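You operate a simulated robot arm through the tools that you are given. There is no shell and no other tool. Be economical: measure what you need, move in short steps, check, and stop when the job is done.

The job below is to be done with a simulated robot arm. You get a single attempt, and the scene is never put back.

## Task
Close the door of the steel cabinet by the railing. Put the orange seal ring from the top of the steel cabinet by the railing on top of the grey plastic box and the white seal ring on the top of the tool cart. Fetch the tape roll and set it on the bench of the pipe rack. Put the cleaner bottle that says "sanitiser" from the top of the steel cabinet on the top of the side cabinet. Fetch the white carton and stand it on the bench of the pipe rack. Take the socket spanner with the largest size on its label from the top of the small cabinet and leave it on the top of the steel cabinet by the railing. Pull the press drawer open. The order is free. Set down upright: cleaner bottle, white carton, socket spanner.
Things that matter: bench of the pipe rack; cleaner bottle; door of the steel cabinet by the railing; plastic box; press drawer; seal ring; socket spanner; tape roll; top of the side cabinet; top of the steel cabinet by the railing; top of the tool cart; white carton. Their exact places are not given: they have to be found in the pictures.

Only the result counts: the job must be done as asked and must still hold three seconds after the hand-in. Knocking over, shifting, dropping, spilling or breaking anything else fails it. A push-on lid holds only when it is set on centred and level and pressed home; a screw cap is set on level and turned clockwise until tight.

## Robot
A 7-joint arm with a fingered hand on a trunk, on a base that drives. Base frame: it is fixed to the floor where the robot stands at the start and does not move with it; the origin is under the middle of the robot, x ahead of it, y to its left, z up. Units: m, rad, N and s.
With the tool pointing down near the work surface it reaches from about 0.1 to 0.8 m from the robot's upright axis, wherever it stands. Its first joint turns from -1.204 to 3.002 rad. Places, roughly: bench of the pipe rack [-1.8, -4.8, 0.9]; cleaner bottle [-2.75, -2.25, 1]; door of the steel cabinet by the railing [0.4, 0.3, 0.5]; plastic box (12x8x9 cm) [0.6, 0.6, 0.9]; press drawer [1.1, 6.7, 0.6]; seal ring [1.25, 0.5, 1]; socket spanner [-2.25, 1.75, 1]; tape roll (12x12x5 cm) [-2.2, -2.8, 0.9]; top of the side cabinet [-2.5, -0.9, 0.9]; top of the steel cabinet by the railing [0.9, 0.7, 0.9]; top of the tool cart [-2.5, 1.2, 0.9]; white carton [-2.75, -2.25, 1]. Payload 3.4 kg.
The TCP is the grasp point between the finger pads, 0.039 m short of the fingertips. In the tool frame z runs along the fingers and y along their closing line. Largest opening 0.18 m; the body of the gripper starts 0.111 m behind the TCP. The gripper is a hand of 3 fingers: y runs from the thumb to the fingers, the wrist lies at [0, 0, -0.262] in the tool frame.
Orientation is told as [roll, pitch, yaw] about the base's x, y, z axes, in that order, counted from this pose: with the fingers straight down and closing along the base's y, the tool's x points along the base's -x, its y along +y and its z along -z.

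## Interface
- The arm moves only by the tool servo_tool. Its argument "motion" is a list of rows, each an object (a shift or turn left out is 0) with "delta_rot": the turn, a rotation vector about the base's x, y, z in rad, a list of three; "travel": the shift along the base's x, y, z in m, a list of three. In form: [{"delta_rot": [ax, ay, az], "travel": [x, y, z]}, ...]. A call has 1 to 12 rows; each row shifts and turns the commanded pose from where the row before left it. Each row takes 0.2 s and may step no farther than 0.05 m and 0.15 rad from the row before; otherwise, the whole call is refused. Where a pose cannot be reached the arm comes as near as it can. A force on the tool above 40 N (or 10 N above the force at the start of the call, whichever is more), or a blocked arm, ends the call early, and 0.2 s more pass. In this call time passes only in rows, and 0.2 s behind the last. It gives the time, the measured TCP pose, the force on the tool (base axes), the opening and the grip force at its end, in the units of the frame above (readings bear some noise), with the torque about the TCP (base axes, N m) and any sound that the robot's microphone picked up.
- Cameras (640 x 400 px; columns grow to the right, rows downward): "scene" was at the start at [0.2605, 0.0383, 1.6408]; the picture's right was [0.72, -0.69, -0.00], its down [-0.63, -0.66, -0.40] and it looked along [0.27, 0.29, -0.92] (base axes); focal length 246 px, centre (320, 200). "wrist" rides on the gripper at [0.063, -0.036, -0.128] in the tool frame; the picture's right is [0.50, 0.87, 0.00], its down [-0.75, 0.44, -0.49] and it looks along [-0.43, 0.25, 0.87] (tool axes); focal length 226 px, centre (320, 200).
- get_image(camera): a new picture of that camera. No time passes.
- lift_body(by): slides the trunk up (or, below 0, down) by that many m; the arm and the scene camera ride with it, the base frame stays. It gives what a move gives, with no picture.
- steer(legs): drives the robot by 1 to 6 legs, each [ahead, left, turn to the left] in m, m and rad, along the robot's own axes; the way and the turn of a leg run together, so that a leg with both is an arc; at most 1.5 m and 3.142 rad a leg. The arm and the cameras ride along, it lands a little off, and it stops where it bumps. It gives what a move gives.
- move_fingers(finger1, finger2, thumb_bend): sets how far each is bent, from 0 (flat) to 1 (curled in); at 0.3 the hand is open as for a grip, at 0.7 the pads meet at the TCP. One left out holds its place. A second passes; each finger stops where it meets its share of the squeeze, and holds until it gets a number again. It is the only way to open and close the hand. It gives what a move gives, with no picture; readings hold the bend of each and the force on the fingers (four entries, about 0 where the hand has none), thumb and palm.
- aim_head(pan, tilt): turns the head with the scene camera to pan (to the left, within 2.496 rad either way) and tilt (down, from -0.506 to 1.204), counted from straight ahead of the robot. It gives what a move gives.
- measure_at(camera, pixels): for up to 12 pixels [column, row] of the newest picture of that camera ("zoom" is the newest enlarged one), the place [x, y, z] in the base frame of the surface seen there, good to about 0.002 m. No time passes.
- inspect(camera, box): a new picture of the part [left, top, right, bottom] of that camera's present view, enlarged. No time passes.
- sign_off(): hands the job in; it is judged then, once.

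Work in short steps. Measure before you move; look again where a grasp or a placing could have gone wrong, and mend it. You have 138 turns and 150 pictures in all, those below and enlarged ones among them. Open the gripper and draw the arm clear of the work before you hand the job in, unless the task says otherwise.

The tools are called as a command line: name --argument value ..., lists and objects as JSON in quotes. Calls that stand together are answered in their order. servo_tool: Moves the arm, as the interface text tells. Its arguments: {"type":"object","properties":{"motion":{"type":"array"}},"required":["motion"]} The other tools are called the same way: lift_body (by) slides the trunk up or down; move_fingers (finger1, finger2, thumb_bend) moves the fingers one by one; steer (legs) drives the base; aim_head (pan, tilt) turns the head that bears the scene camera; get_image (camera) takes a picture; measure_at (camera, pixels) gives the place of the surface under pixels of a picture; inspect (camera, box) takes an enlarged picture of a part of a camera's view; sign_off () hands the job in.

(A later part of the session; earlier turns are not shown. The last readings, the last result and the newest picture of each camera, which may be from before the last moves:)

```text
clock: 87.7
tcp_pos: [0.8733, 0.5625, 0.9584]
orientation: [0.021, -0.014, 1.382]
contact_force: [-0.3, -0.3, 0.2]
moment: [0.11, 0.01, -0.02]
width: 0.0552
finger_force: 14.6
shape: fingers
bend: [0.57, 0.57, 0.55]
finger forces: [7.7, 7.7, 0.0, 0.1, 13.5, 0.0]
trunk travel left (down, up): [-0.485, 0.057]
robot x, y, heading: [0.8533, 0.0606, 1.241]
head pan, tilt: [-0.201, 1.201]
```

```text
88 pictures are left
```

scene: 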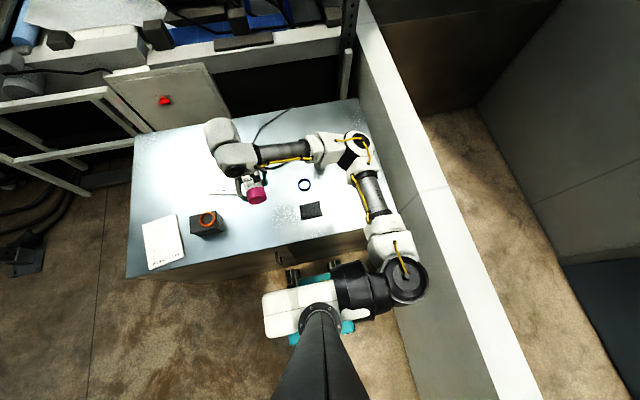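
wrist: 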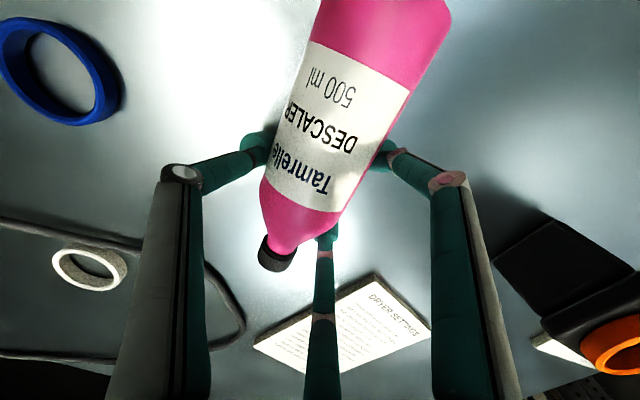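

Solid grip ~10 cm from the base. I lift, then back the base 0.25 m so the horizontal hand has room.

servo_tool --motion '[{"travel": [0, 0, 0.03]}, {"travel": [0, 0, 0.05]}, {"travel": [0, 0, 0.05]}, {"travel": [0, 0, 0.05]}, {"travel": [0, 0, 0.05]}, {"travel": [0, 0, 0.04]}]'

steer --legs '[[-0.25, 0, 0]]'

servo_tool --motion '[{"travel": [0.04, 0.009, 0], "delta_rot": [0.1403, -0.0271, 0]}, {"travel": [0.04, 0.009, 0], "delta_rot": [0.1403, -0.0271, 0]}, {"travel": [0.04, 0.009, 0], "delta_rot": [0.1403, -0.0271, 0]}, {"travel": [0.04, 0.009, 0], "delta_rot": [0.1403, -0.0271, 0]}, {"travel": [0.04, 0.009, 0], "delta_rot": [0.1403, -0.0271, 0]}, {"travel": [0.04, 0.009, 0], "delta_rot": [0.1403, -0.0271, 0]}]'

get_image --camera "scene"

get_image --camera "wrist"

```text
clock: 89.1
tcp_pos: [0.8736, 0.5598, 1.2274]
orientation: [0.021, -0.011, 1.383]
contact_force: [1.2, 0.1, -5.7]
moment: [0.2, -0.02, 0.06]
width: 0.055
finger_force: 14.5
shape: fingers
bend: [0.57, 0.57, 0.55]
finger forces: [7.9, 7.6, 0.0, 0.0, 13.5, 0.1]
trunk travel left (down, up): [-0.485, 0.057]
robot x, y, heading: [0.8562, 0.0572, 1.237]
head pan, tilt: [-0.201, 1.201]
```

```text
clock: 91.0
tcp_pos: [0.7925, 0.3267, 1.2269]
orientation: [0.022, -0.013, 1.385]
contact_force: [-0.5, -0.2, -5.3]
moment: [0.17, 0.02, -0.05]
width: 0.0552
finger_force: 14.5
shape: fingers
bend: [0.57, 0.57, 0.55]
finger forces: [7.9, 7.6, 0.0, 0.0, 13.5, 0.0]
trunk travel left (down, up): [-0.485, 0.057]
robot x, y, heading: [0.7729, -0.1718, 1.241]
head pan, tilt: [-0.201, 1.201]
```

```text
clock: 92.3
tcp_pos: [1.0356, 0.3757, 1.2288]
orientation: [0.017, -0.876, 1.385]
contact_force: [-0.2, 0.8, -4.8]
moment: [0.0, 0.08, -0.01]
width: 0.0546
finger_force: 13.6
shape: fingers
bend: [0.57, 0.58, 0.55]
finger forces: [7.0, 7.8, 0.0, 0.0, 12.6, 0.0]
trunk travel left (down, up): [-0.485, 0.057]
robot x, y, heading: [0.7735, -0.1753, 1.246]
head pan, tilt: [-0.201, 1.201]
```

```text
87 pictures are left
```

scene: 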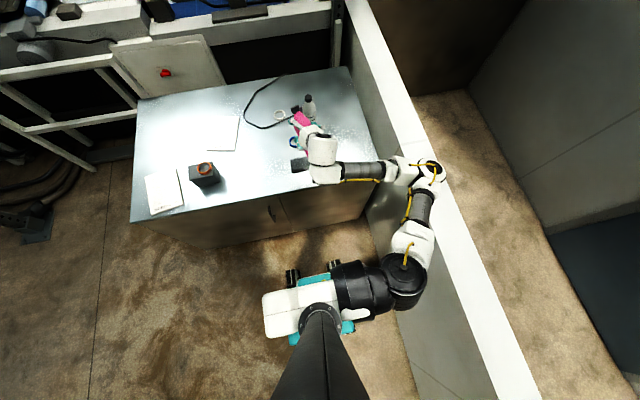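

```text
86 pictures are left
```

wrist: 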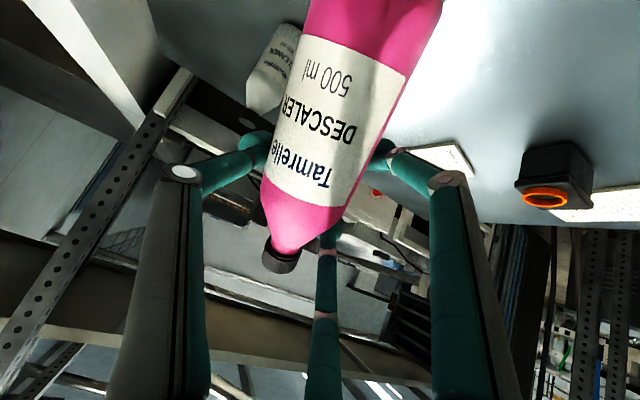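

Working well. I finish the tilt and move over the original spot (1.232,0.431).

servo_tool --motion '[{"travel": [0.039, 0.011, 0], "delta_rot": [0.1375, -0.0265, 0]}, {"travel": [0.039, 0.011, 0], "delta_rot": [0.1375, -0.0265, 0]}, {"travel": [0.039, 0.011, 0], "delta_rot": [0.1375, -0.0265, 0]}, {"travel": [0.039, 0.011, 0], "delta_rot": [0.1375, -0.0265, 0]}, {"travel": [0.039, 0.011, 0], "delta_rot": [0.1375, -0.0265, 0]}]'

get_image --camera "scene"

inspect --camera "scene" --box '[260, 60, 420, 160]'

```text
clock: 93.5
tcp_pos: [1.2245, 0.4338, 1.2274]
orientation: [-1.796, -1.566, -3.087]
contact_force: [-0.2, -0.2, -4.5]
moment: [-0.11, 0.08, 0.02]
width: 0.0546
finger_force: 13.3
shape: fingers
bend: [0.57, 0.58, 0.55]
finger forces: [6.3, 7.9, 0.1, 0.0, 12.2, 0.0]
trunk travel left (down, up): [-0.485, 0.057]
robot x, y, heading: [0.7693, -0.173, 1.247]
head pan, tilt: [-0.201, 1.201]
```

```text
85 pictures are left
```

scene: 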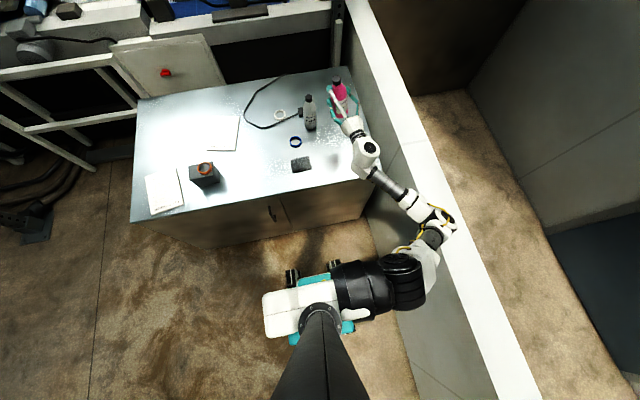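

```text
4.00 times, centred on (340, 110) of scene
```

zoom: 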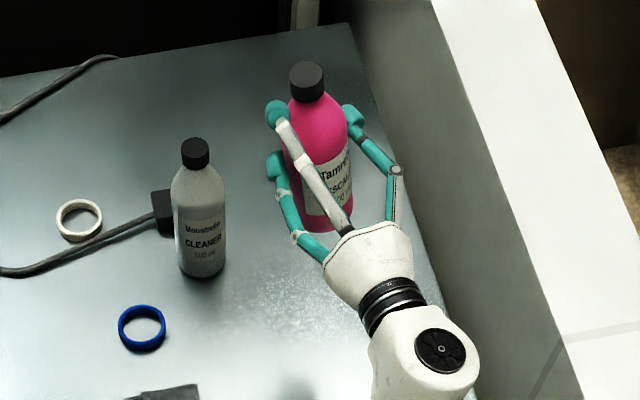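

Bottle upright in hand. I measure its cap and base for tilt and position.

measure_at --camera "zoom" --pixels '[[306, 72], [312, 225], [340, 225], [308, 92], [325, 130], [322, 226]]'

get_image --camera "wrist"

```text
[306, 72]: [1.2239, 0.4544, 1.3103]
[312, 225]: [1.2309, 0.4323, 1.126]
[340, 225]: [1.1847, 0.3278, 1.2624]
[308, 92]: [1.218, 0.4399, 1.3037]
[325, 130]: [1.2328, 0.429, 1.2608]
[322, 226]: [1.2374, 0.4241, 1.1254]
```

```text
83 pictures are left
```

wrist: 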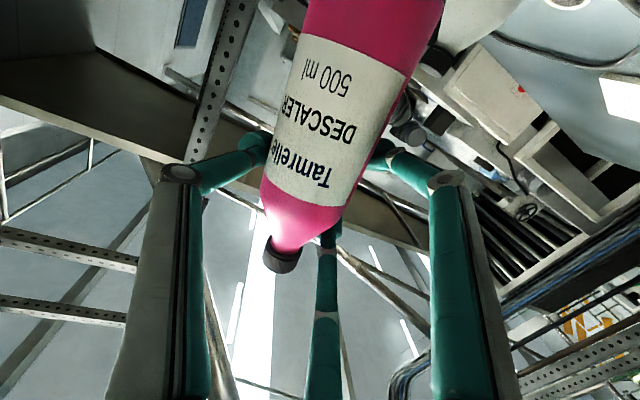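

The bottle leans ~0.14 rad (base toward +x). I roll the hand about its axis to make it plumb and recheck.

servo_tool --motion '[{"delta_rot": [0.0135, 0.07, 0]}, {"delta_rot": [0.0135, 0.07, 0]}]'

inspect --camera "scene" --box '[260, 60, 420, 160]'

measure_at --camera "zoom" --pixels '[[306, 70], [300, 225], [318, 228], [310, 222], [308, 62], [296, 72], [318, 72], [290, 222]]'

```text
clock: 94.2
tcp_pos: [1.2245, 0.4325, 1.2268]
orientation: [1.598, -1.43, -0.2]
contact_force: [0.0, -0.1, -4.3]
moment: [-0.1, 0.03, -0.02]
width: 0.0546
finger_force: 12.9
shape: fingers
bend: [0.57, 0.58, 0.55]
finger forces: [6.1, 7.7, 0.1, 0.1, 12.3, 0.0]
trunk travel left (down, up): [-0.485, 0.057]
robot x, y, heading: [0.7733, -0.172, 1.244]
head pan, tilt: [-0.201, 1.201]
```

```text
4.00 times, centred on (340, 110) of scene
```

zoom: 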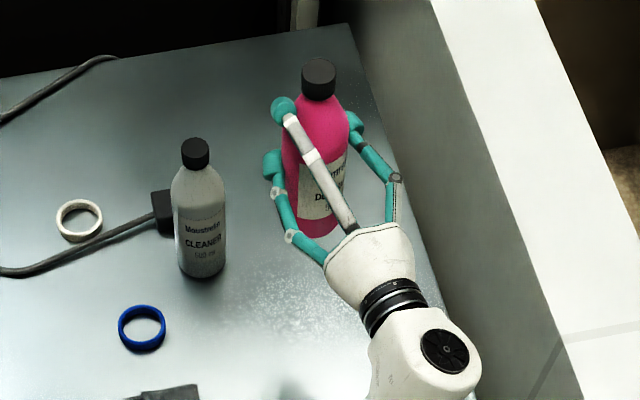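

```text
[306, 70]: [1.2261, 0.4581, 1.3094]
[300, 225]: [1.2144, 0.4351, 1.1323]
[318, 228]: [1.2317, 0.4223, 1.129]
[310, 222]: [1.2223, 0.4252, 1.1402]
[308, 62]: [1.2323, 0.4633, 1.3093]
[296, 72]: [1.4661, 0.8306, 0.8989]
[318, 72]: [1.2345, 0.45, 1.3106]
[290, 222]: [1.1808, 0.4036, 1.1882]
```

Nearly plumb. I shift 1.8 cm toward me and lower most of the way.

servo_tool --motion '[{"travel": [-0.004, -0.018, -0.03]}, {"travel": [0, 0, -0.05]}, {"travel": [0, 0, -0.05]}, {"travel": [0, 0, -0.045]}, {"travel": [0, 0, -0.015]}]'

inspect --camera "scene" --box '[260, 60, 420, 160]'

measure_at --camera "zoom" --pixels '[[305, 115], [300, 110], [310, 115]]'

```text
clock: 95.3
tcp_pos: [1.2216, 0.4168, 1.0365]
orientation: [1.593, -1.433, -0.193]
contact_force: [0.0, -0.4, -5.4]
moment: [-0.1, 0.11, 0.01]
width: 0.0546
finger_force: 13.4
shape: fingers
bend: [0.57, 0.58, 0.55]
finger forces: [6.3, 7.7, 0.0, 0.0, 12.3, 0.1]
trunk travel left (down, up): [-0.485, 0.057]
robot x, y, heading: [0.7726, -0.1743, 1.244]
head pan, tilt: [-0.201, 1.201]
```

```text
4.00 times, centred on (340, 110) of scene
```

zoom: 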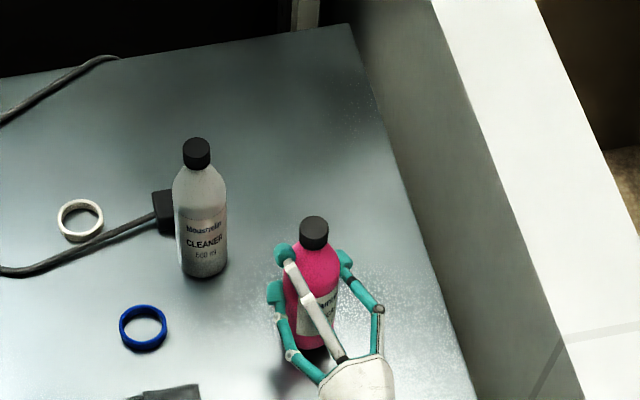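

```text
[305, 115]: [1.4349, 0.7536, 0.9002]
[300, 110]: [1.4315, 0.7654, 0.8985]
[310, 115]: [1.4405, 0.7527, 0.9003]
```

Remaining ~2 cm; lower in small steps until the weight comes off.

measure_at --camera "zoom" --pixels '[[314, 228], [305, 225], [323, 225], [310, 348], [197, 148]]'

servo_tool --motion '[{"travel": [0, 0, -0.008]}, {"travel": [0, 0, -0.004]}, {"travel": [0, 0, -0.003]}]'

```text
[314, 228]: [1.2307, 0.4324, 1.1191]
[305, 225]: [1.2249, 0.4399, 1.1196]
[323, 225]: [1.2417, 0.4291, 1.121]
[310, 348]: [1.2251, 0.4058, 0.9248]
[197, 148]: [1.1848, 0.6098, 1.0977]
```

```text
clock: 96.2
tcp_pos: [1.221, 0.4155, 1.0219]
orientation: [1.6, -1.433, -0.2]
contact_force: [0.4, 0.3, -4.6]
moment: [-0.07, 0.06, 0.02]
width: 0.0543
finger_force: 12.8
shape: fingers
bend: [0.57, 0.58, 0.55]
finger forces: [6.3, 7.7, 0.1, 0.1, 12.4, 0.0]
trunk travel left (down, up): [-0.485, 0.057]
robot x, y, heading: [0.7749, -0.1728, 1.243]
head pan, tilt: [-0.201, 1.201]
```

Cap position matches the original. About 5 mm remain.

servo_tool --motion '[{"travel": [0, 0, -0.003]}, {"travel": [0, 0, -0.003]}]'

inspect --camera "scene" --box '[260, 60, 420, 160]'

```text
clock: 96.8
tcp_pos: [1.2213, 0.4154, 1.0169]
orientation: [1.611, -1.434, -0.211]
contact_force: [0.9, 0.4, -1.5]
moment: [0.06, 0.01, -0.03]
width: 0.0543
finger_force: 13.9
shape: fingers
bend: [0.57, 0.58, 0.55]
finger forces: [6.5, 7.9, 0.1, 0.1, 13.2, 0.1]
trunk travel left (down, up): [-0.485, 0.057]
robot x, y, heading: [0.7775, -0.1738, 1.245]
head pan, tilt: [-0.201, 1.201]
```

```text
4.00 times, centred on (340, 110) of scene
```

zoom: 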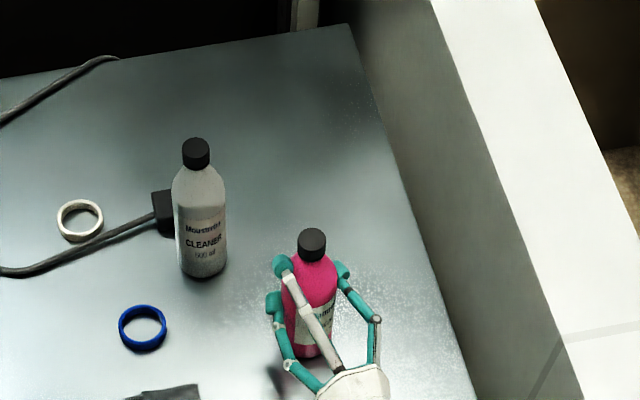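

Base is touching. One more 2 mm, then open and withdraw backwards along the hand axis.

servo_tool --motion '[{"travel": [0, 0, -0.002]}]'

move_fingers --finger1 0.5 --finger2 0.5 --thumb_bend 0.5

move_fingers --finger1 0.36 --finger2 0.36 --thumb_bend 0.36

inspect --camera "scene" --box '[260, 60, 420, 160]'

get_image --camera "wrist"

```text
clock: 97.2
tcp_pos: [1.2197, 0.4144, 1.0144]
orientation: [1.616, -1.434, -0.218]
contact_force: [2.8, 1.1, 3.3]
moment: [0.14, -0.13, -0.03]
width: 0.0539
finger_force: 14.3
shape: fingers
bend: [0.58, 0.58, 0.55]
finger forces: [6.3, 8.0, 0.1, 0.0, 14.3, 0.0]
trunk travel left (down, up): [-0.485, 0.057]
robot x, y, heading: [0.7744, -0.1674, 1.248]
head pan, tilt: [-0.201, 1.201]
```

```text
clock: 98.2
tcp_pos: [1.2218, 0.4141, 1.0133]
orientation: [1.602, -1.433, -0.202]
contact_force: [0.0, 0.9, -0.1]
moment: [0.0, 0.01, 0.01]
width: 0.0723
finger_force: 0.0
shape: fingers
bend: [0.5, 0.5, 0.5]
finger forces: [0.0, 0.0, 0.1, 0.0, 0.0, 0.1]
trunk travel left (down, up): [-0.485, 0.057]
robot x, y, heading: [0.7752, -0.1731, 1.24]
head pan, tilt: [-0.201, 1.201]
```

```text
clock: 99.2
tcp_pos: [1.2209, 0.4133, 1.014]
orientation: [1.601, -1.433, -0.203]
contact_force: [0.4, -0.4, -0.2]
moment: [0.01, -0.01, 0.04]
width: 0.1279
finger_force: 0.2
shape: fingers
bend: [0.36, 0.36, 0.36]
finger forces: [0.0, 0.1, 0.1, 0.1, 0.1, 0.0]
trunk travel left (down, up): [-0.485, 0.057]
robot x, y, heading: [0.7755, -0.1715, 1.247]
head pan, tilt: [-0.201, 1.201]
```

```text
4.00 times, centred on (340, 110) of scene
```

zoom: 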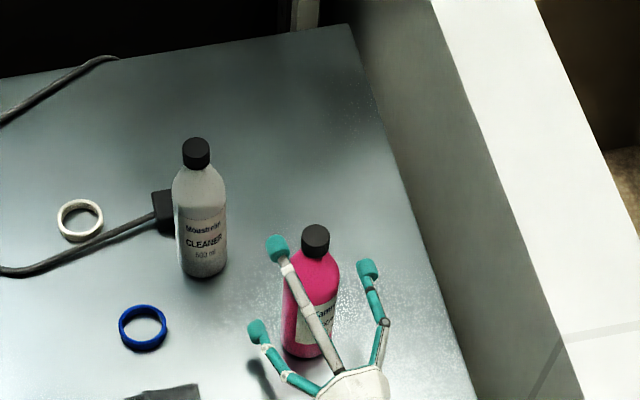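

```text
78 pictures are left
```

wrist: 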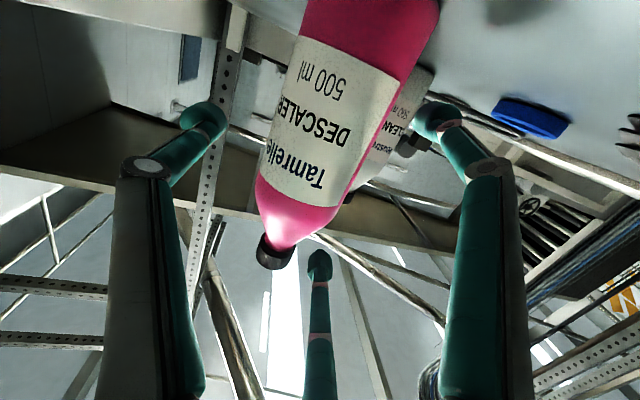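

The pink bottle stands in its old spot. I withdraw straight back, then raise and return the hand to pointing down.

servo_tool --motion '[{"travel": [-0.008, -0.04, 0]}, {"travel": [-0.008, -0.04, 0]}, {"travel": [-0.008, -0.04, 0]}, {"travel": [-0.008, -0.04, 0.005]}, {"travel": [0, 0, 0.05], "delta_rot": [-0.0135, -0.07, 0]}, {"travel": [0, 0, 0.05], "delta_rot": [-0.0135, -0.07, 0]}, {"travel": [0, 0, 0.05]}, {"travel": [-0.02, 0, 0.04]}, {"travel": [-0.02, 0, 0.03], "delta_rot": [-0.143, 0.0275, 0]}, {"travel": [-0.02, 0, 0], "delta_rot": [-0.143, 0.0275, 0]}, {"travel": [-0.02, 0, 0], "delta_rot": [-0.143, 0.0275, 0]}, {"travel": [-0.02, 0, 0], "delta_rot": [-0.143, 0.0275, 0]}]'

servo_tool --motion '[{"travel": [-0.02, 0.01, 0], "delta_rot": [-0.143, 0.0275, 0]}, {"travel": [-0.02, 0.01, 0], "delta_rot": [-0.143, 0.0275, 0]}, {"travel": [-0.02, 0.01, 0], "delta_rot": [-0.143, 0.0275, 0]}, {"travel": [-0.02, 0.01, 0], "delta_rot": [-0.143, 0.0275, 0]}, {"travel": [-0.02, 0.01, 0], "delta_rot": [-0.143, 0.0275, 0]}, {"travel": [-0.02, 0.01, 0], "delta_rot": [-0.143, 0.0275, 0]}, {"travel": [-0.02, 0.01, 0], "delta_rot": [-0.11, 0.0212, 0]}]'

get_image --camera "scene"

```text
clock: 101.8
tcp_pos: [1.1505, 0.2535, 1.2405]
orientation: [-0.013, -1.425, 1.412]
contact_force: [-0.6, -0.4, -0.2]
moment: [0.01, 0.0, 0.01]
width: 0.1286
finger_force: 0.1
shape: fingers
bend: [0.36, 0.36, 0.36]
finger forces: [0.0, 0.0, 0.1, 0.0, 0.0, 0.0]
out of reach, approached as far as the arm can: row 10, 11, 12
trunk travel left (down, up): [-0.485, 0.057]
robot x, y, heading: [0.7767, -0.1737, 1.249]
head pan, tilt: [-0.201, 1.201]
```

```text
clock: 103.3
tcp_pos: [1.1168, 0.2679, 1.2431]
orientation: [0.203, -1.419, 1.264]
contact_force: [-0.7, -0.2, -0.6]
moment: [0.02, 0.03, 0.0]
width: 0.1285
finger_force: 0.0
shape: fingers
bend: [0.36, 0.36, 0.36]
finger forces: [0.0, 0.0, 0.0, 0.1, 0.0, 0.0]
out of reach, approached as far as the arm can: row 1, 2, 3, 4, 5, 6, 7
trunk travel left (down, up): [-0.485, 0.057]
robot x, y, heading: [0.7727, -0.1688, 1.244]
head pan, tilt: [-0.201, 1.201]
```

```text
77 pictures are left
```

scene: 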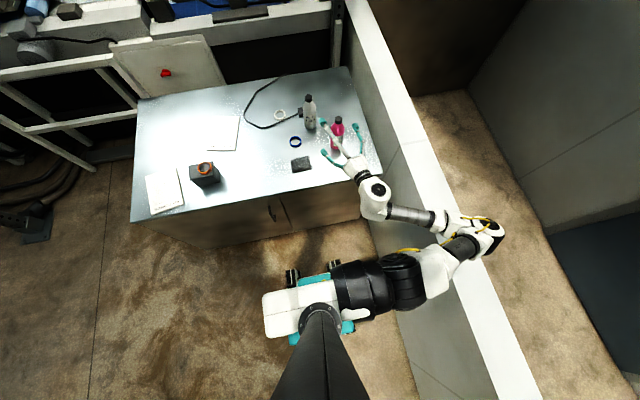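

The arm folded too close. I go back over the earlier tilt position and reverse the original path.

servo_tool --motion '[{"travel": [0.022, 0.034, 0]}, {"travel": [0.022, 0.034, 0]}, {"travel": [0.022, 0.034, 0]}, {"travel": [0.022, 0.034, 0]}, {"travel": [0.02, 0.03, 0]}, {"travel": [-0.039, -0.008, 0], "delta_rot": [-0.14, 0.04, 0]}, {"travel": [-0.039, -0.008, 0], "delta_rot": [-0.14, 0.04, 0]}, {"travel": [-0.039, -0.008, 0], "delta_rot": [-0.14, 0.04, 0]}, {"travel": [-0.039, -0.008, 0], "delta_rot": [-0.14, 0.04, 0]}, {"travel": [-0.039, -0.008, 0], "delta_rot": [-0.14, 0.04, 0]}, {"travel": [-0.039, -0.008, 0], "delta_rot": [-0.14, 0.04, 0]}]'

servo_tool --motion '[{"travel": [-0.039, -0.008, 0], "delta_rot": [-0.14, 0.04, 0]}, {"travel": [-0.039, -0.008, 0], "delta_rot": [-0.14, 0.04, 0]}, {"travel": [-0.039, -0.008, 0], "delta_rot": [-0.14, 0.04, 0]}, {"travel": [-0.039, -0.008, 0], "delta_rot": [-0.11, 0.03, 0]}]'

get_image --camera "scene"

```text
clock: 105.8
tcp_pos: [0.9852, 0.3864, 1.2446]
orientation: [0.179, -0.543, 1.289]
contact_force: [0.7, 0.0, -0.1]
moment: [-0.02, -0.02, -0.01]
width: 0.1285
finger_force: 0.0
shape: fingers
bend: [0.36, 0.36, 0.36]
finger forces: [0.0, 0.1, 0.0, 0.1, 0.0, 0.0]
trunk travel left (down, up): [-0.485, 0.057]
robot x, y, heading: [0.7754, -0.1719, 1.241]
head pan, tilt: [-0.201, 1.201]
```

```text
clock: 106.8
tcp_pos: [0.8305, 0.3572, 1.2442]
orientation: [0.174, 0.006, 1.29]
contact_force: [-0.3, -0.3, -0.1]
moment: [-0.03, 0.01, -0.01]
width: 0.1288
finger_force: 0.0
shape: fingers
bend: [0.36, 0.36, 0.36]
finger forces: [0.1, 0.1, 0.0, 0.0, 0.0, 0.0]
trunk travel left (down, up): [-0.485, 0.057]
robot x, y, heading: [0.7733, -0.1728, 1.244]
head pan, tilt: [-0.201, 1.201]
```

```text
76 pictures are left
```

scene: 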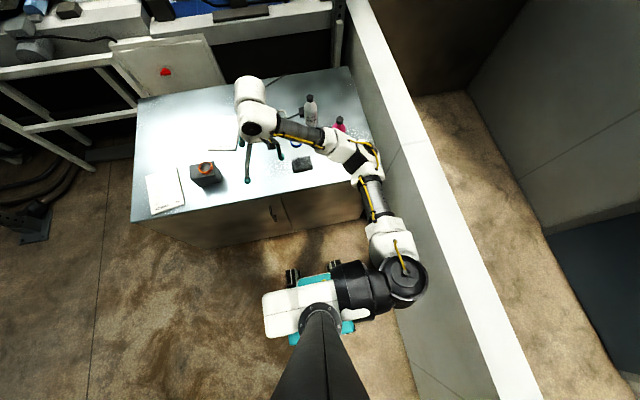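

Back to normal. I level the tool, drive ahead 0.24 m, set fingers to half-open and go above the white ring.

servo_tool --motion '[{"delta_rot": [-0.021, -0.085, 0]}, {"delta_rot": [-0.021, -0.085, 0]}]'

steer --legs '[[0.24, 0, 0]]'

move_fingers --finger1 0.5 --finger2 0.5 --thumb_bend 0.5

servo_tool --motion '[{"travel": [0.03, 0.032, 0], "delta_rot": [0, 0, -0.12]}, {"travel": [0.03, 0.032, 0], "delta_rot": [0, 0, -0.12]}, {"travel": [0.03, 0.032, 0]}, {"travel": [0.03, 0.032, 0]}, {"travel": [0.03, 0.027, -0.03]}, {"travel": [0, 0, -0.04]}]'

get_image --camera "wrist"

get_image --camera "scene"

```text
clock: 107.3
tcp_pos: [0.8291, 0.3558, 1.2435]
orientation: [-0.001, -0.004, 1.289]
contact_force: [-0.1, -0.3, 0.3]
moment: [0.02, 0.0, 0.0]
width: 0.1287
finger_force: 0.2
shape: fingers
bend: [0.36, 0.36, 0.36]
finger forces: [0.1, 0.0, 0.0, 0.0, 0.1, 0.0]
trunk travel left (down, up): [-0.485, 0.057]
robot x, y, heading: [0.7713, -0.1739, 1.247]
head pan, tilt: [-0.201, 1.201]
```

```text
clock: 109.1
tcp_pos: [0.9026, 0.5824, 1.244]
orientation: [-0.001, -0.006, 1.299]
contact_force: [0.4, 0.5, 0.7]
moment: [-0.05, 0.01, 0.01]
width: 0.1285
finger_force: 0.0
shape: fingers
bend: [0.36, 0.36, 0.36]
finger forces: [0.0, 0.1, 0.1, 0.1, 0.0, 0.1]
trunk travel left (down, up): [-0.485, 0.057]
robot x, y, heading: [0.8486, 0.0546, 1.248]
head pan, tilt: [-0.201, 1.201]
```

```text
clock: 110.1
tcp_pos: [0.902, 0.5812, 1.2449]
orientation: [-0.001, -0.004, 1.299]
contact_force: [-0.3, -0.5, -0.7]
moment: [-0.01, -0.01, 0.0]
width: 0.0735
finger_force: 0.1
shape: fingers
bend: [0.5, 0.5, 0.5]
finger forces: [0.1, 0.1, 0.1, 0.0, 0.0, 0.0]
trunk travel left (down, up): [-0.485, 0.057]
robot x, y, heading: [0.848, 0.0543, 1.257]
head pan, tilt: [-0.201, 1.201]
```

```text
refused: row 5 steps farther than a row can; nothing moved
```

```text
75 pictures are left
```

wrist: 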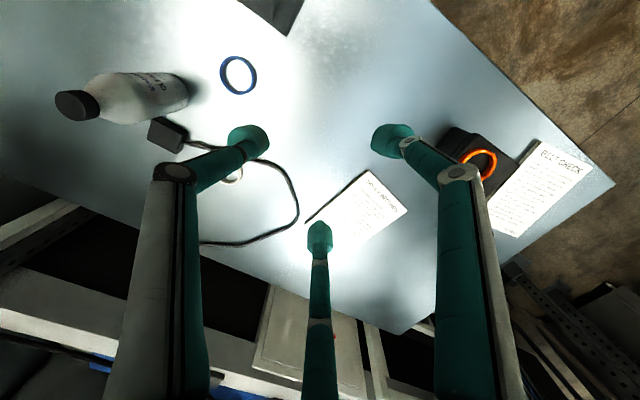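

```text
74 pictures are left
```

scene: 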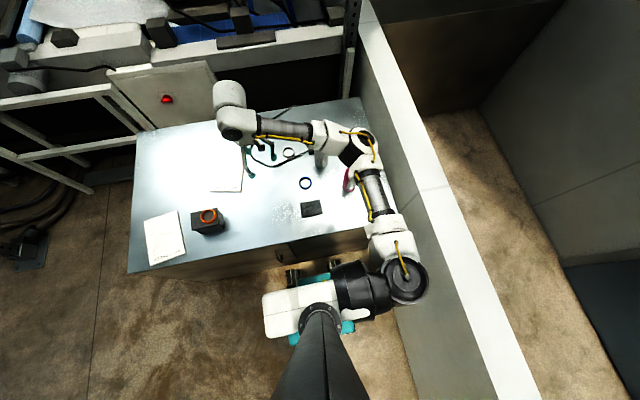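

I repeat with smaller rows, descending to z≈1.1 with a look at the elbow.

servo_tool --motion '[{"travel": [0.033, 0.033, 0], "delta_rot": [0, 0, -0.125]}, {"travel": [0.033, 0.033, 0], "delta_rot": [0, 0, -0.125]}, {"travel": [0.033, 0.033, 0]}, {"travel": [0.033, 0.033, 0]}, {"travel": [0.033, 0.033, 0]}, {"travel": [0, 0, -0.048]}, {"travel": [0, 0, -0.048]}, {"travel": [0, 0, -0.048]}]'

get_image --camera "wrist"

get_image --camera "scene"

measure_at --camera "scene" --pixels '[[355, 150], [345, 160], [370, 195], [350, 180], [385, 160]]'

```text
clock: 111.9
tcp_pos: [1.0652, 0.7464, 1.0971]
orientation: [0.003, -0.004, 1.049]
contact_force: [0.3, -0.2, -0.1]
moment: [0.01, 0.0, 0.0]
width: 0.073
finger_force: 0.1
shape: fingers
bend: [0.5, 0.5, 0.5]
finger forces: [0.0, 0.0, 0.0, 0.0, 0.0, 0.0]
trunk travel left (down, up): [-0.485, 0.057]
robot x, y, heading: [0.8494, 0.0552, 1.255]
head pan, tilt: [-0.201, 1.201]
```

```text
73 pictures are left
```

wrist: 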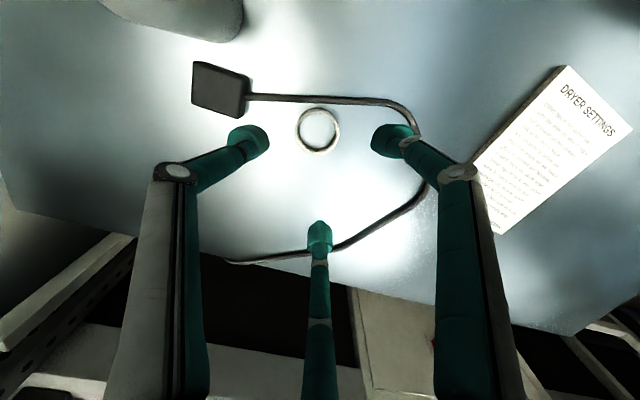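

```text
72 pictures are left
```

scene: 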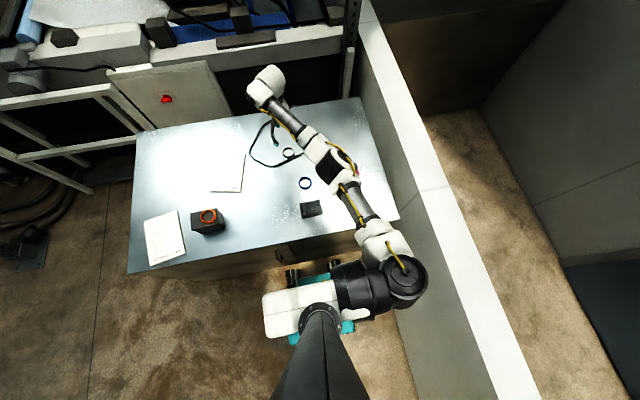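

```text
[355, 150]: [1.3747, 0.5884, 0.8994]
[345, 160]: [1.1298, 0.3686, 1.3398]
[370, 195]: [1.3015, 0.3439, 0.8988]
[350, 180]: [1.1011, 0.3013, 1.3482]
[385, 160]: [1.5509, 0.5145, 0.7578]
```

Ring at (318,130), hand offset as intended, elbow at ~1.3 m. I descend to grip height.

servo_tool --motion '[{"travel": [0, 0, -0.048]}, {"travel": [0, 0, -0.045]}, {"travel": [0, 0, -0.035]}, {"travel": [0, 0, -0.016]}]'

get_image --camera "wrist"

```text
clock: 112.9
tcp_pos: [1.0645, 0.7507, 0.9556]
orientation: [-0.002, -0.005, 1.047]
contact_force: [0.1, -0.8, -0.3]
moment: [-0.03, -0.02, 0.0]
width: 0.0733
finger_force: 0.2
shape: fingers
bend: [0.5, 0.5, 0.5]
finger forces: [0.1, 0.0, 0.0, 0.1, 0.0, 0.1]
trunk travel left (down, up): [-0.485, 0.057]
robot x, y, heading: [0.8473, 0.0546, 1.254]
head pan, tilt: [-0.201, 1.201]
```

```text
71 pictures are left
```

wrist: 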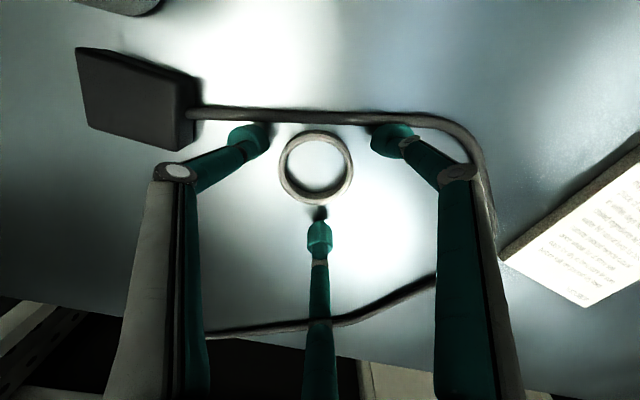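

Fingers clear the cable. Lower 4 mm and close.

servo_tool --motion '[{"travel": [0, 0, -0.004]}]'

move_fingers --finger1 0.6 --finger2 0.6 --thumb_bend 0.6

servo_tool --motion '[{"travel": [0, 0, 0.02]}, {"travel": [0, 0, 0.03]}, {"travel": [0, 0, 0.04]}, {"travel": [0, 0, 0.05]}, {"travel": [0, 0, 0.05]}, {"travel": [0, 0, 0.05]}]'

get_image --camera "wrist"

```text
clock: 113.3
tcp_pos: [1.0663, 0.7496, 0.9525]
orientation: [0.002, -0.004, 1.047]
contact_force: [-0.8, 0.4, 0.8]
moment: [0.03, 0.02, 0.0]
width: 0.0732
finger_force: 0.1
shape: fingers
bend: [0.5, 0.5, 0.5]
finger forces: [0.1, 0.1, 0.0, 0.1, 0.0, 0.0]
trunk travel left (down, up): [-0.485, 0.057]
robot x, y, heading: [0.8441, 0.0527, 1.259]
head pan, tilt: [-0.201, 1.201]
```

```text
clock: 114.3
tcp_pos: [1.0659, 0.7497, 0.9506]
orientation: [0.0, -0.003, 1.049]
contact_force: [-0.3, 0.3, -0.1]
moment: [0.02, 0.0, -0.02]
width: 0.0464
finger_force: 5.1
shape: fingers
bend: [0.56, 0.56, 0.57]
finger forces: [3.2, 2.9, 0.0, 0.0, 3.8, 0.0]
trunk travel left (down, up): [-0.485, 0.057]
robot x, y, heading: [0.85, 0.0529, 1.249]
head pan, tilt: [-0.201, 1.201]
```

```text
clock: 115.7
tcp_pos: [1.0661, 0.745, 1.1931]
orientation: [-0.001, -0.004, 1.048]
contact_force: [0.4, -0.5, -1.2]
moment: [0.02, 0.01, 0.0]
width: 0.0463
finger_force: 5.3
shape: fingers
bend: [0.56, 0.56, 0.57]
finger forces: [3.2, 3.0, 0.0, 0.0, 3.7, 0.0]
trunk travel left (down, up): [-0.485, 0.057]
robot x, y, heading: [0.8451, 0.053, 1.247]
head pan, tilt: [-0.201, 1.201]
```

```text
70 pictures are left
```

wrist: 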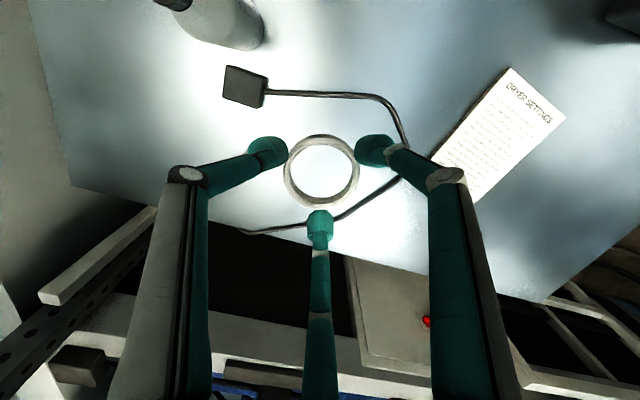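

White ring held. I retract the arm to a carry pose and drive toward the tool cart in checked legs.

servo_tool --motion '[{"travel": [-0.033, -0.03, 0.01]}, {"travel": [-0.033, -0.03, 0.01]}, {"travel": [-0.033, -0.03, 0.01]}, {"travel": [-0.033, -0.03, 0.01]}, {"travel": [-0.033, -0.03, 0]}, {"travel": [-0.033, -0.03, 0]}, {"travel": [-0.033, -0.03, 0]}, {"travel": [-0.033, -0.03, 0]}]'

steer --legs '[[-0.45, 0, 0], [0, 0, 1.2], [1.238, 0, 0]]'

aim_head --pan 0.3 --tilt 0.6

get_image --camera "scene"

```text
clock: 117.5
tcp_pos: [0.7994, 0.5062, 1.2345]
orientation: [-0.004, -0.004, 1.047]
contact_force: [-0.6, -0.6, 0.1]
moment: [0.03, 0.0, 0.02]
width: 0.0463
finger_force: 4.5
shape: fingers
bend: [0.57, 0.56, 0.57]
finger forces: [3.0, 2.9, 0.1, 0.0, 3.5, 0.1]
trunk travel left (down, up): [-0.485, 0.057]
robot x, y, heading: [0.8491, 0.056, 1.248]
head pan, tilt: [-0.201, 1.201]
```

```text
clock: 129.0
tcp_pos: [-0.6855, 0.5336, 1.2346]
orientation: [0.002, -0.007, 2.258]
contact_force: [-0.7, 0.3, -0.5]
moment: [0.02, 0.01, 0.02]
width: 0.046
finger_force: 4.8
shape: fingers
bend: [0.57, 0.56, 0.57]
finger forces: [3.1, 2.9, 0.0, 0.0, 3.4, 0.1]
trunk travel left (down, up): [-0.485, 0.057]
robot x, y, heading: [-0.2454, 0.4149, 2.459]
head pan, tilt: [-0.201, 1.201]
```

```text
clock: 130.0
tcp_pos: [-0.6835, 0.5323, 1.2355]
orientation: [0.001, -0.009, 2.256]
contact_force: [-0.6, 0.6, 0.2]
moment: [-0.01, 0.0, 0.0]
width: 0.0459
finger_force: 5.0
shape: fingers
bend: [0.57, 0.56, 0.57]
finger forces: [3.0, 3.0, 0.0, 0.1, 3.4, 0.1]
trunk travel left (down, up): [-0.485, 0.057]
robot x, y, heading: [-0.2442, 0.4133, 2.457]
head pan, tilt: [0.3, 0.6]
```

```text
69 pictures are left
```

scene: 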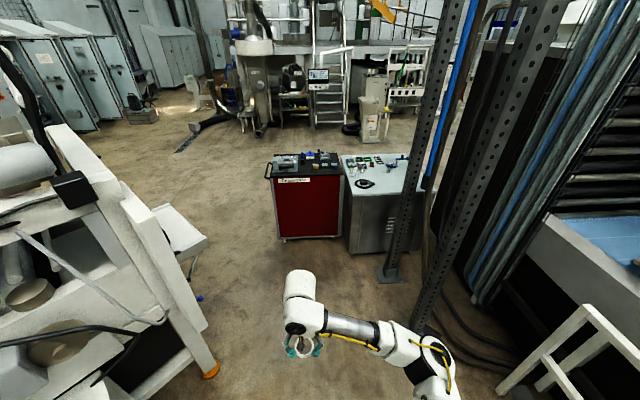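

Path is clear. I zoom on the cart and small cabinet tops.

inspect --camera "scene" --box '[256, 135, 440, 250]'

measure_at --camera "scene" --pixels '[[275, 179], [340, 178], [335, 155], [276, 157], [350, 195], [415, 193], [345, 157], [285, 240], [338, 236], [352, 252], [395, 250], [388, 275]]'

```text
3.48 times, centred on (348, 192) of scene
```

zoom: 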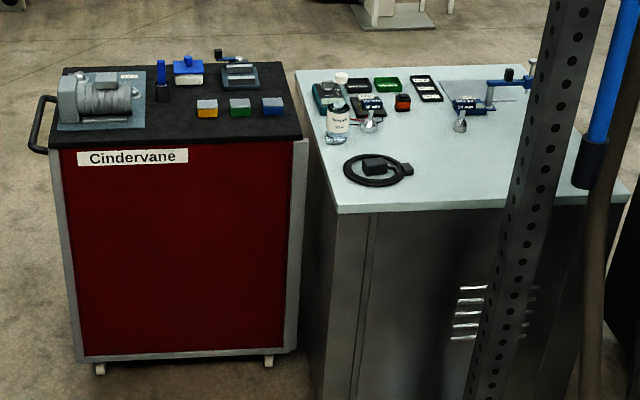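

```text
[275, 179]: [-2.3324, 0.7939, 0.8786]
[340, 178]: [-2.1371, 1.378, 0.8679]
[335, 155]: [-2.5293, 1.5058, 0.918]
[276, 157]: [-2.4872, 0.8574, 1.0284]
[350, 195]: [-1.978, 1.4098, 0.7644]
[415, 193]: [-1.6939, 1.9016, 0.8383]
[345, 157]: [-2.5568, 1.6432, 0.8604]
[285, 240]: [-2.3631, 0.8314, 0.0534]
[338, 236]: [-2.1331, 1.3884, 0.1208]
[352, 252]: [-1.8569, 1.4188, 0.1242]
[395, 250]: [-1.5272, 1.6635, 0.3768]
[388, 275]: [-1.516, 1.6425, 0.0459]
```

I drive on to about (-1.72,0.88), in front of the cart.

steer --legs '[[0, 0, 0.378], [1.45, 0, 0]]'

aim_head --pan -0.1 --tilt 0.9

get_image --camera "scene"

get_image --camera "wrist"

```text
clock: 138.4
tcp_pos: [-2.0826, 0.7979, 1.2352]
orientation: [0.005, -0.007, 2.633]
contact_force: [0.9, -0.4, -0.1]
moment: [0.02, 0.0, 0.01]
width: 0.0461
finger_force: 4.5
shape: fingers
bend: [0.57, 0.56, 0.57]
finger forces: [3.1, 2.9, 0.0, 0.0, 3.4, 0.0]
trunk travel left (down, up): [-0.485, 0.057]
robot x, y, heading: [-1.632, 0.8492, 2.838]
head pan, tilt: [0.3, 0.6]
```

```text
clock: 139.3
tcp_pos: [-2.0789, 0.7977, 1.2368]
orientation: [0.002, -0.008, 2.632]
contact_force: [-0.5, -0.2, -0.5]
moment: [0.02, 0.02, 0.03]
width: 0.0459
finger_force: 4.4
shape: fingers
bend: [0.57, 0.56, 0.57]
finger forces: [3.0, 2.9, 0.0, 0.0, 3.3, 0.1]
trunk travel left (down, up): [-0.485, 0.057]
robot x, y, heading: [-1.6334, 0.8465, 2.836]
head pan, tilt: [-0.099, 0.901]
```

```text
67 pictures are left
```

scene: 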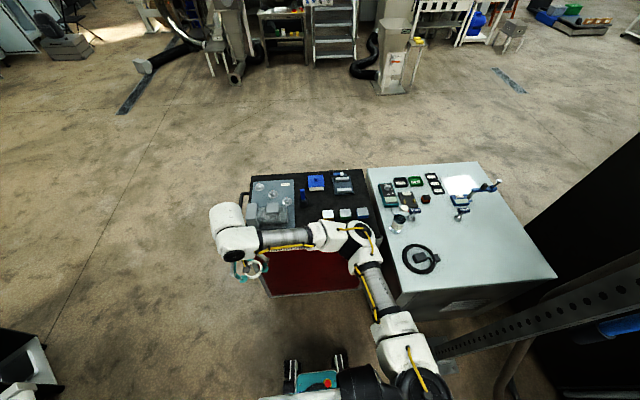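

```text
66 pictures are left
```

wrist: 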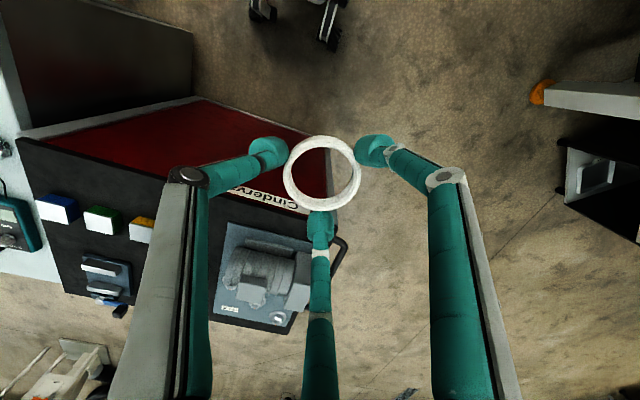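

I measure the free strip on the cart's top.

measure_at --camera "wrist" --pixels '[[90, 183], [120, 195], [60, 170], [103, 220], [60, 208], [145, 230], [30, 148], [150, 180], [215, 240], [160, 205]]'

```text
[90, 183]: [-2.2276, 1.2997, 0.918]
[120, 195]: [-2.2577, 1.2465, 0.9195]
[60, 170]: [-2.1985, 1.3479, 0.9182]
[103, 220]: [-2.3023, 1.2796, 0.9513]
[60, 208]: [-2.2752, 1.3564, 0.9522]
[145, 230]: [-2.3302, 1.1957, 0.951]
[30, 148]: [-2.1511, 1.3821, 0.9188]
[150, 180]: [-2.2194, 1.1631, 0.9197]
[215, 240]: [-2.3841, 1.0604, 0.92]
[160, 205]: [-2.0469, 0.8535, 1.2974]
```

Free spot: (-2.30,1.105), top z 0.919. I move over it and descend.

servo_tool --motion '[{"travel": [-0.0276, 0.0384, 0]}, {"travel": [-0.0276, 0.0384, 0]}, {"travel": [-0.0276, 0.0384, 0]}, {"travel": [-0.0276, 0.0384, 0]}, {"travel": [-0.0276, 0.0384, 0]}, {"travel": [-0.0276, 0.0384, 0]}, {"travel": [-0.0276, 0.0384, 0]}, {"travel": [-0.0276, 0.0384, 0]}, {"travel": [0, 0, -0.048]}, {"travel": [0, 0, -0.048]}, {"travel": [0, 0, -0.048]}, {"travel": [0, 0, -0.048]}]'

get_image --camera "wrist"

```text
clock: 141.9
tcp_pos: [-2.3018, 1.106, 1.0431]
orientation: [0.001, -0.009, 2.634]
contact_force: [-0.5, 0.2, -0.1]
moment: [0.0, -0.01, 0.04]
width: 0.0458
finger_force: 4.5
shape: fingers
bend: [0.57, 0.56, 0.58]
finger forces: [3.1, 2.8, 0.1, 0.0, 3.3, 0.1]
trunk travel left (down, up): [-0.485, 0.057]
robot x, y, heading: [-1.6302, 0.8509, 2.836]
head pan, tilt: [-0.099, 0.901]
```

```text
65 pictures are left
```

wrist: 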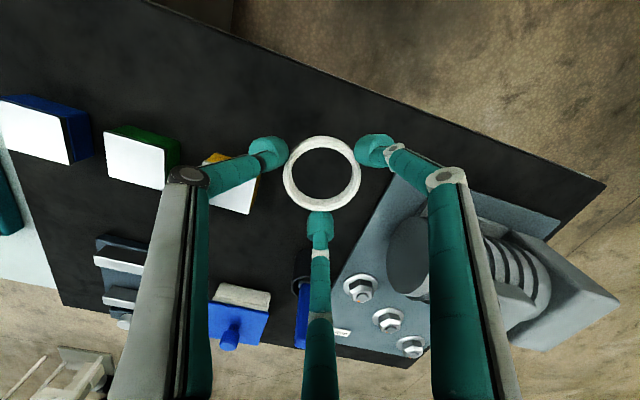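

Good spot; I nudge 1 cm toward the front edge and lower to contact.

servo_tool --motion '[{"travel": [0.01, 0, -0.035]}, {"travel": [0, 0, -0.025]}, {"travel": [0, 0, -0.01]}, {"travel": [0, 0, -0.003]}]'

move_fingers --finger1 0.5 --finger2 0.5 --thumb_bend 0.5

servo_tool --motion '[{"travel": [0, 0, 0.02]}, {"travel": [0, 0, 0.05]}, {"travel": [0, 0, 0.05]}, {"travel": [0, 0, 0.05]}, {"travel": [0, 0, 0.05]}, {"travel": [0, 0, 0.05]}]'

get_image --camera "wrist"

inspect --camera "scene" --box '[340, 150, 560, 288]'

```text
clock: 142.9
tcp_pos: [-2.2906, 1.1052, 0.9707]
orientation: [-0.001, -0.008, 2.632]
contact_force: [-0.9, -0.1, 0.5]
moment: [-0.02, 0.01, 0.0]
width: 0.0457
finger_force: 4.2
shape: fingers
bend: [0.57, 0.56, 0.58]
finger forces: [3.2, 3.0, 0.0, 0.1, 3.4, 0.0]
trunk travel left (down, up): [-0.485, 0.057]
robot x, y, heading: [-1.6312, 0.8497, 2.841]
head pan, tilt: [-0.099, 0.901]
```

```text
clock: 143.9
tcp_pos: [-2.2907, 1.1047, 0.9708]
orientation: [0.001, -0.009, 2.632]
contact_force: [-0.3, -0.9, -0.5]
moment: [0.01, -0.01, 0.01]
width: 0.0721
finger_force: 0.0
shape: fingers
bend: [0.5, 0.5, 0.5]
finger forces: [0.0, 0.0, 0.1, 0.1, 0.0, 0.0]
trunk travel left (down, up): [-0.485, 0.057]
robot x, y, heading: [-1.6333, 0.8513, 2.839]
head pan, tilt: [-0.099, 0.901]
```

```text
clock: 145.3
tcp_pos: [-2.2883, 1.1024, 1.2411]
orientation: [0.002, -0.008, 2.633]
contact_force: [0.3, 0.7, -0.7]
moment: [0.02, -0.01, 0.04]
width: 0.0724
finger_force: 0.1
shape: fingers
bend: [0.5, 0.5, 0.5]
finger forces: [0.1, 0.0, 0.1, 0.0, 0.0, 0.0]
trunk travel left (down, up): [-0.485, 0.057]
robot x, y, heading: [-1.6298, 0.8512, 2.838]
head pan, tilt: [-0.099, 0.901]
```

```text
64 pictures are left
```

wrist: 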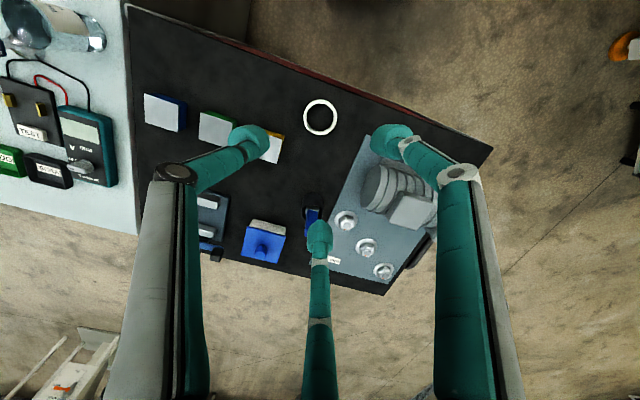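

```text
2.90 times, centred on (450, 219) of scene
```

zoom: 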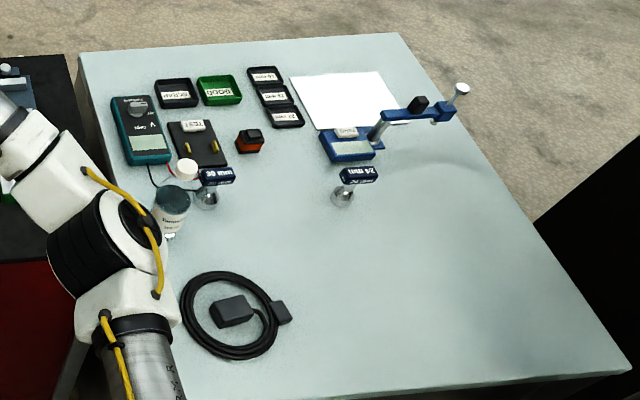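

White ring placed. Now the spanners: I zoom on the labels.

inspect --camera "scene" --box '[385, 180, 505, 230]'

measure_at --camera "scene" --pixels '[[411, 218], [414, 210], [458, 216], [463, 210], [398, 224], [445, 207], [500, 180], [375, 170], [555, 277], [400, 290]]'

```text
5.33 times, centred on (445, 205) of scene
```

zoom: 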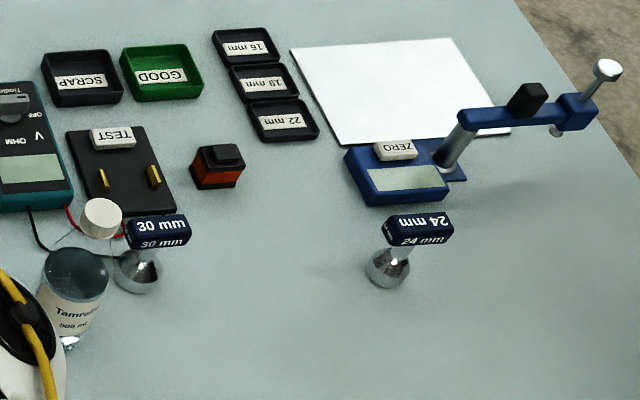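

```text
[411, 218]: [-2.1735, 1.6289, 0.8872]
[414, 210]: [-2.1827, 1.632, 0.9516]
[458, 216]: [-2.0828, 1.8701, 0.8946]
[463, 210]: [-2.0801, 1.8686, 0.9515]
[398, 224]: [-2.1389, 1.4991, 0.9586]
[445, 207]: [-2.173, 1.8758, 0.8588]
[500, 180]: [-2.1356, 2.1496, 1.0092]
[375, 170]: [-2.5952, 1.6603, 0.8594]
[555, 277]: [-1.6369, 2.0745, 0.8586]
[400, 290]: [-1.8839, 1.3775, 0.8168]
```

Largest is 30 mm at (-2.178,1.63). I step the base closer, and move the hand over the spanner.

steer --legs '[[0.19, -0.12, 0]]'

servo_tool --motion '[{"travel": [0.03, 0.037, 0]}, {"travel": [0.03, 0.037, 0]}, {"travel": [0.03, 0.037, 0]}, {"travel": [0.03, 0.037, 0]}, {"travel": [0.03, 0.037, 0]}, {"travel": [0.03, 0.037, 0]}, {"travel": [0.03, 0.037, 0]}, {"travel": [0.03, 0.037, 0]}]'

get_image --camera "wrist"

get_image --camera "scene"

```text
clock: 147.0
tcp_pos: [-2.4297, 1.2792, 1.2394]
orientation: [0.001, -0.009, 2.63]
contact_force: [-0.1, 0.1, -0.2]
moment: [-0.03, -0.03, 0.0]
width: 0.0723
finger_force: 0.2
shape: fingers
bend: [0.5, 0.5, 0.5]
finger forces: [0.1, 0.0, 0.0, 0.1, 0.1, 0.0]
trunk travel left (down, up): [-0.485, 0.057]
robot x, y, heading: [-1.7736, 1.0253, 2.828]
head pan, tilt: [-0.099, 0.901]
```

```text
clock: 148.8
tcp_pos: [-2.1861, 1.5745, 1.2392]
orientation: [0.003, -0.011, 2.631]
contact_force: [0.0, -0.4, -0.2]
moment: [0.0, 0.04, 0.01]
width: 0.0725
finger_force: 0.1
shape: fingers
bend: [0.5, 0.5, 0.5]
finger forces: [0.1, 0.0, 0.1, 0.0, 0.0, 0.0]
trunk travel left (down, up): [-0.485, 0.057]
robot x, y, heading: [-1.7722, 1.0259, 2.835]
head pan, tilt: [-0.099, 0.901]
```

```text
61 pictures are left
```

wrist: 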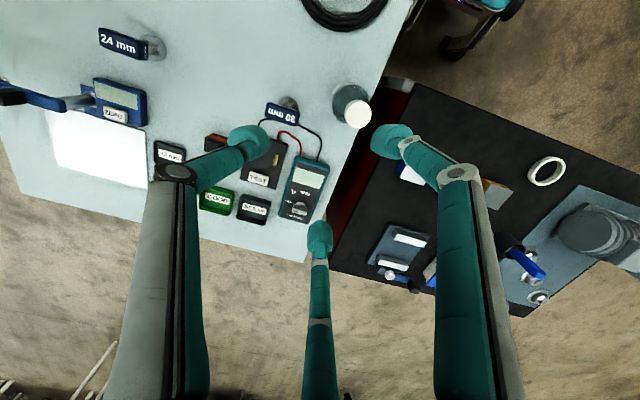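

```text
60 pictures are left
```

scene: 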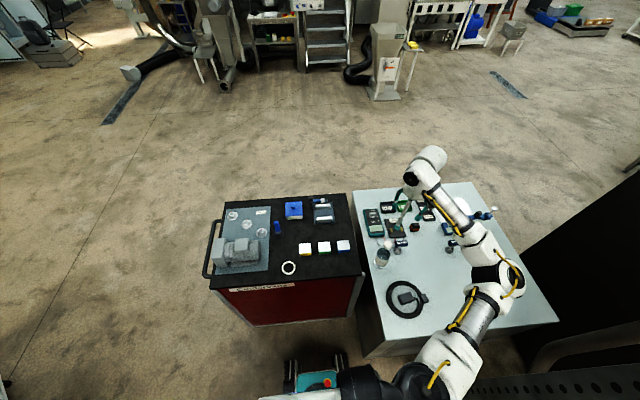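

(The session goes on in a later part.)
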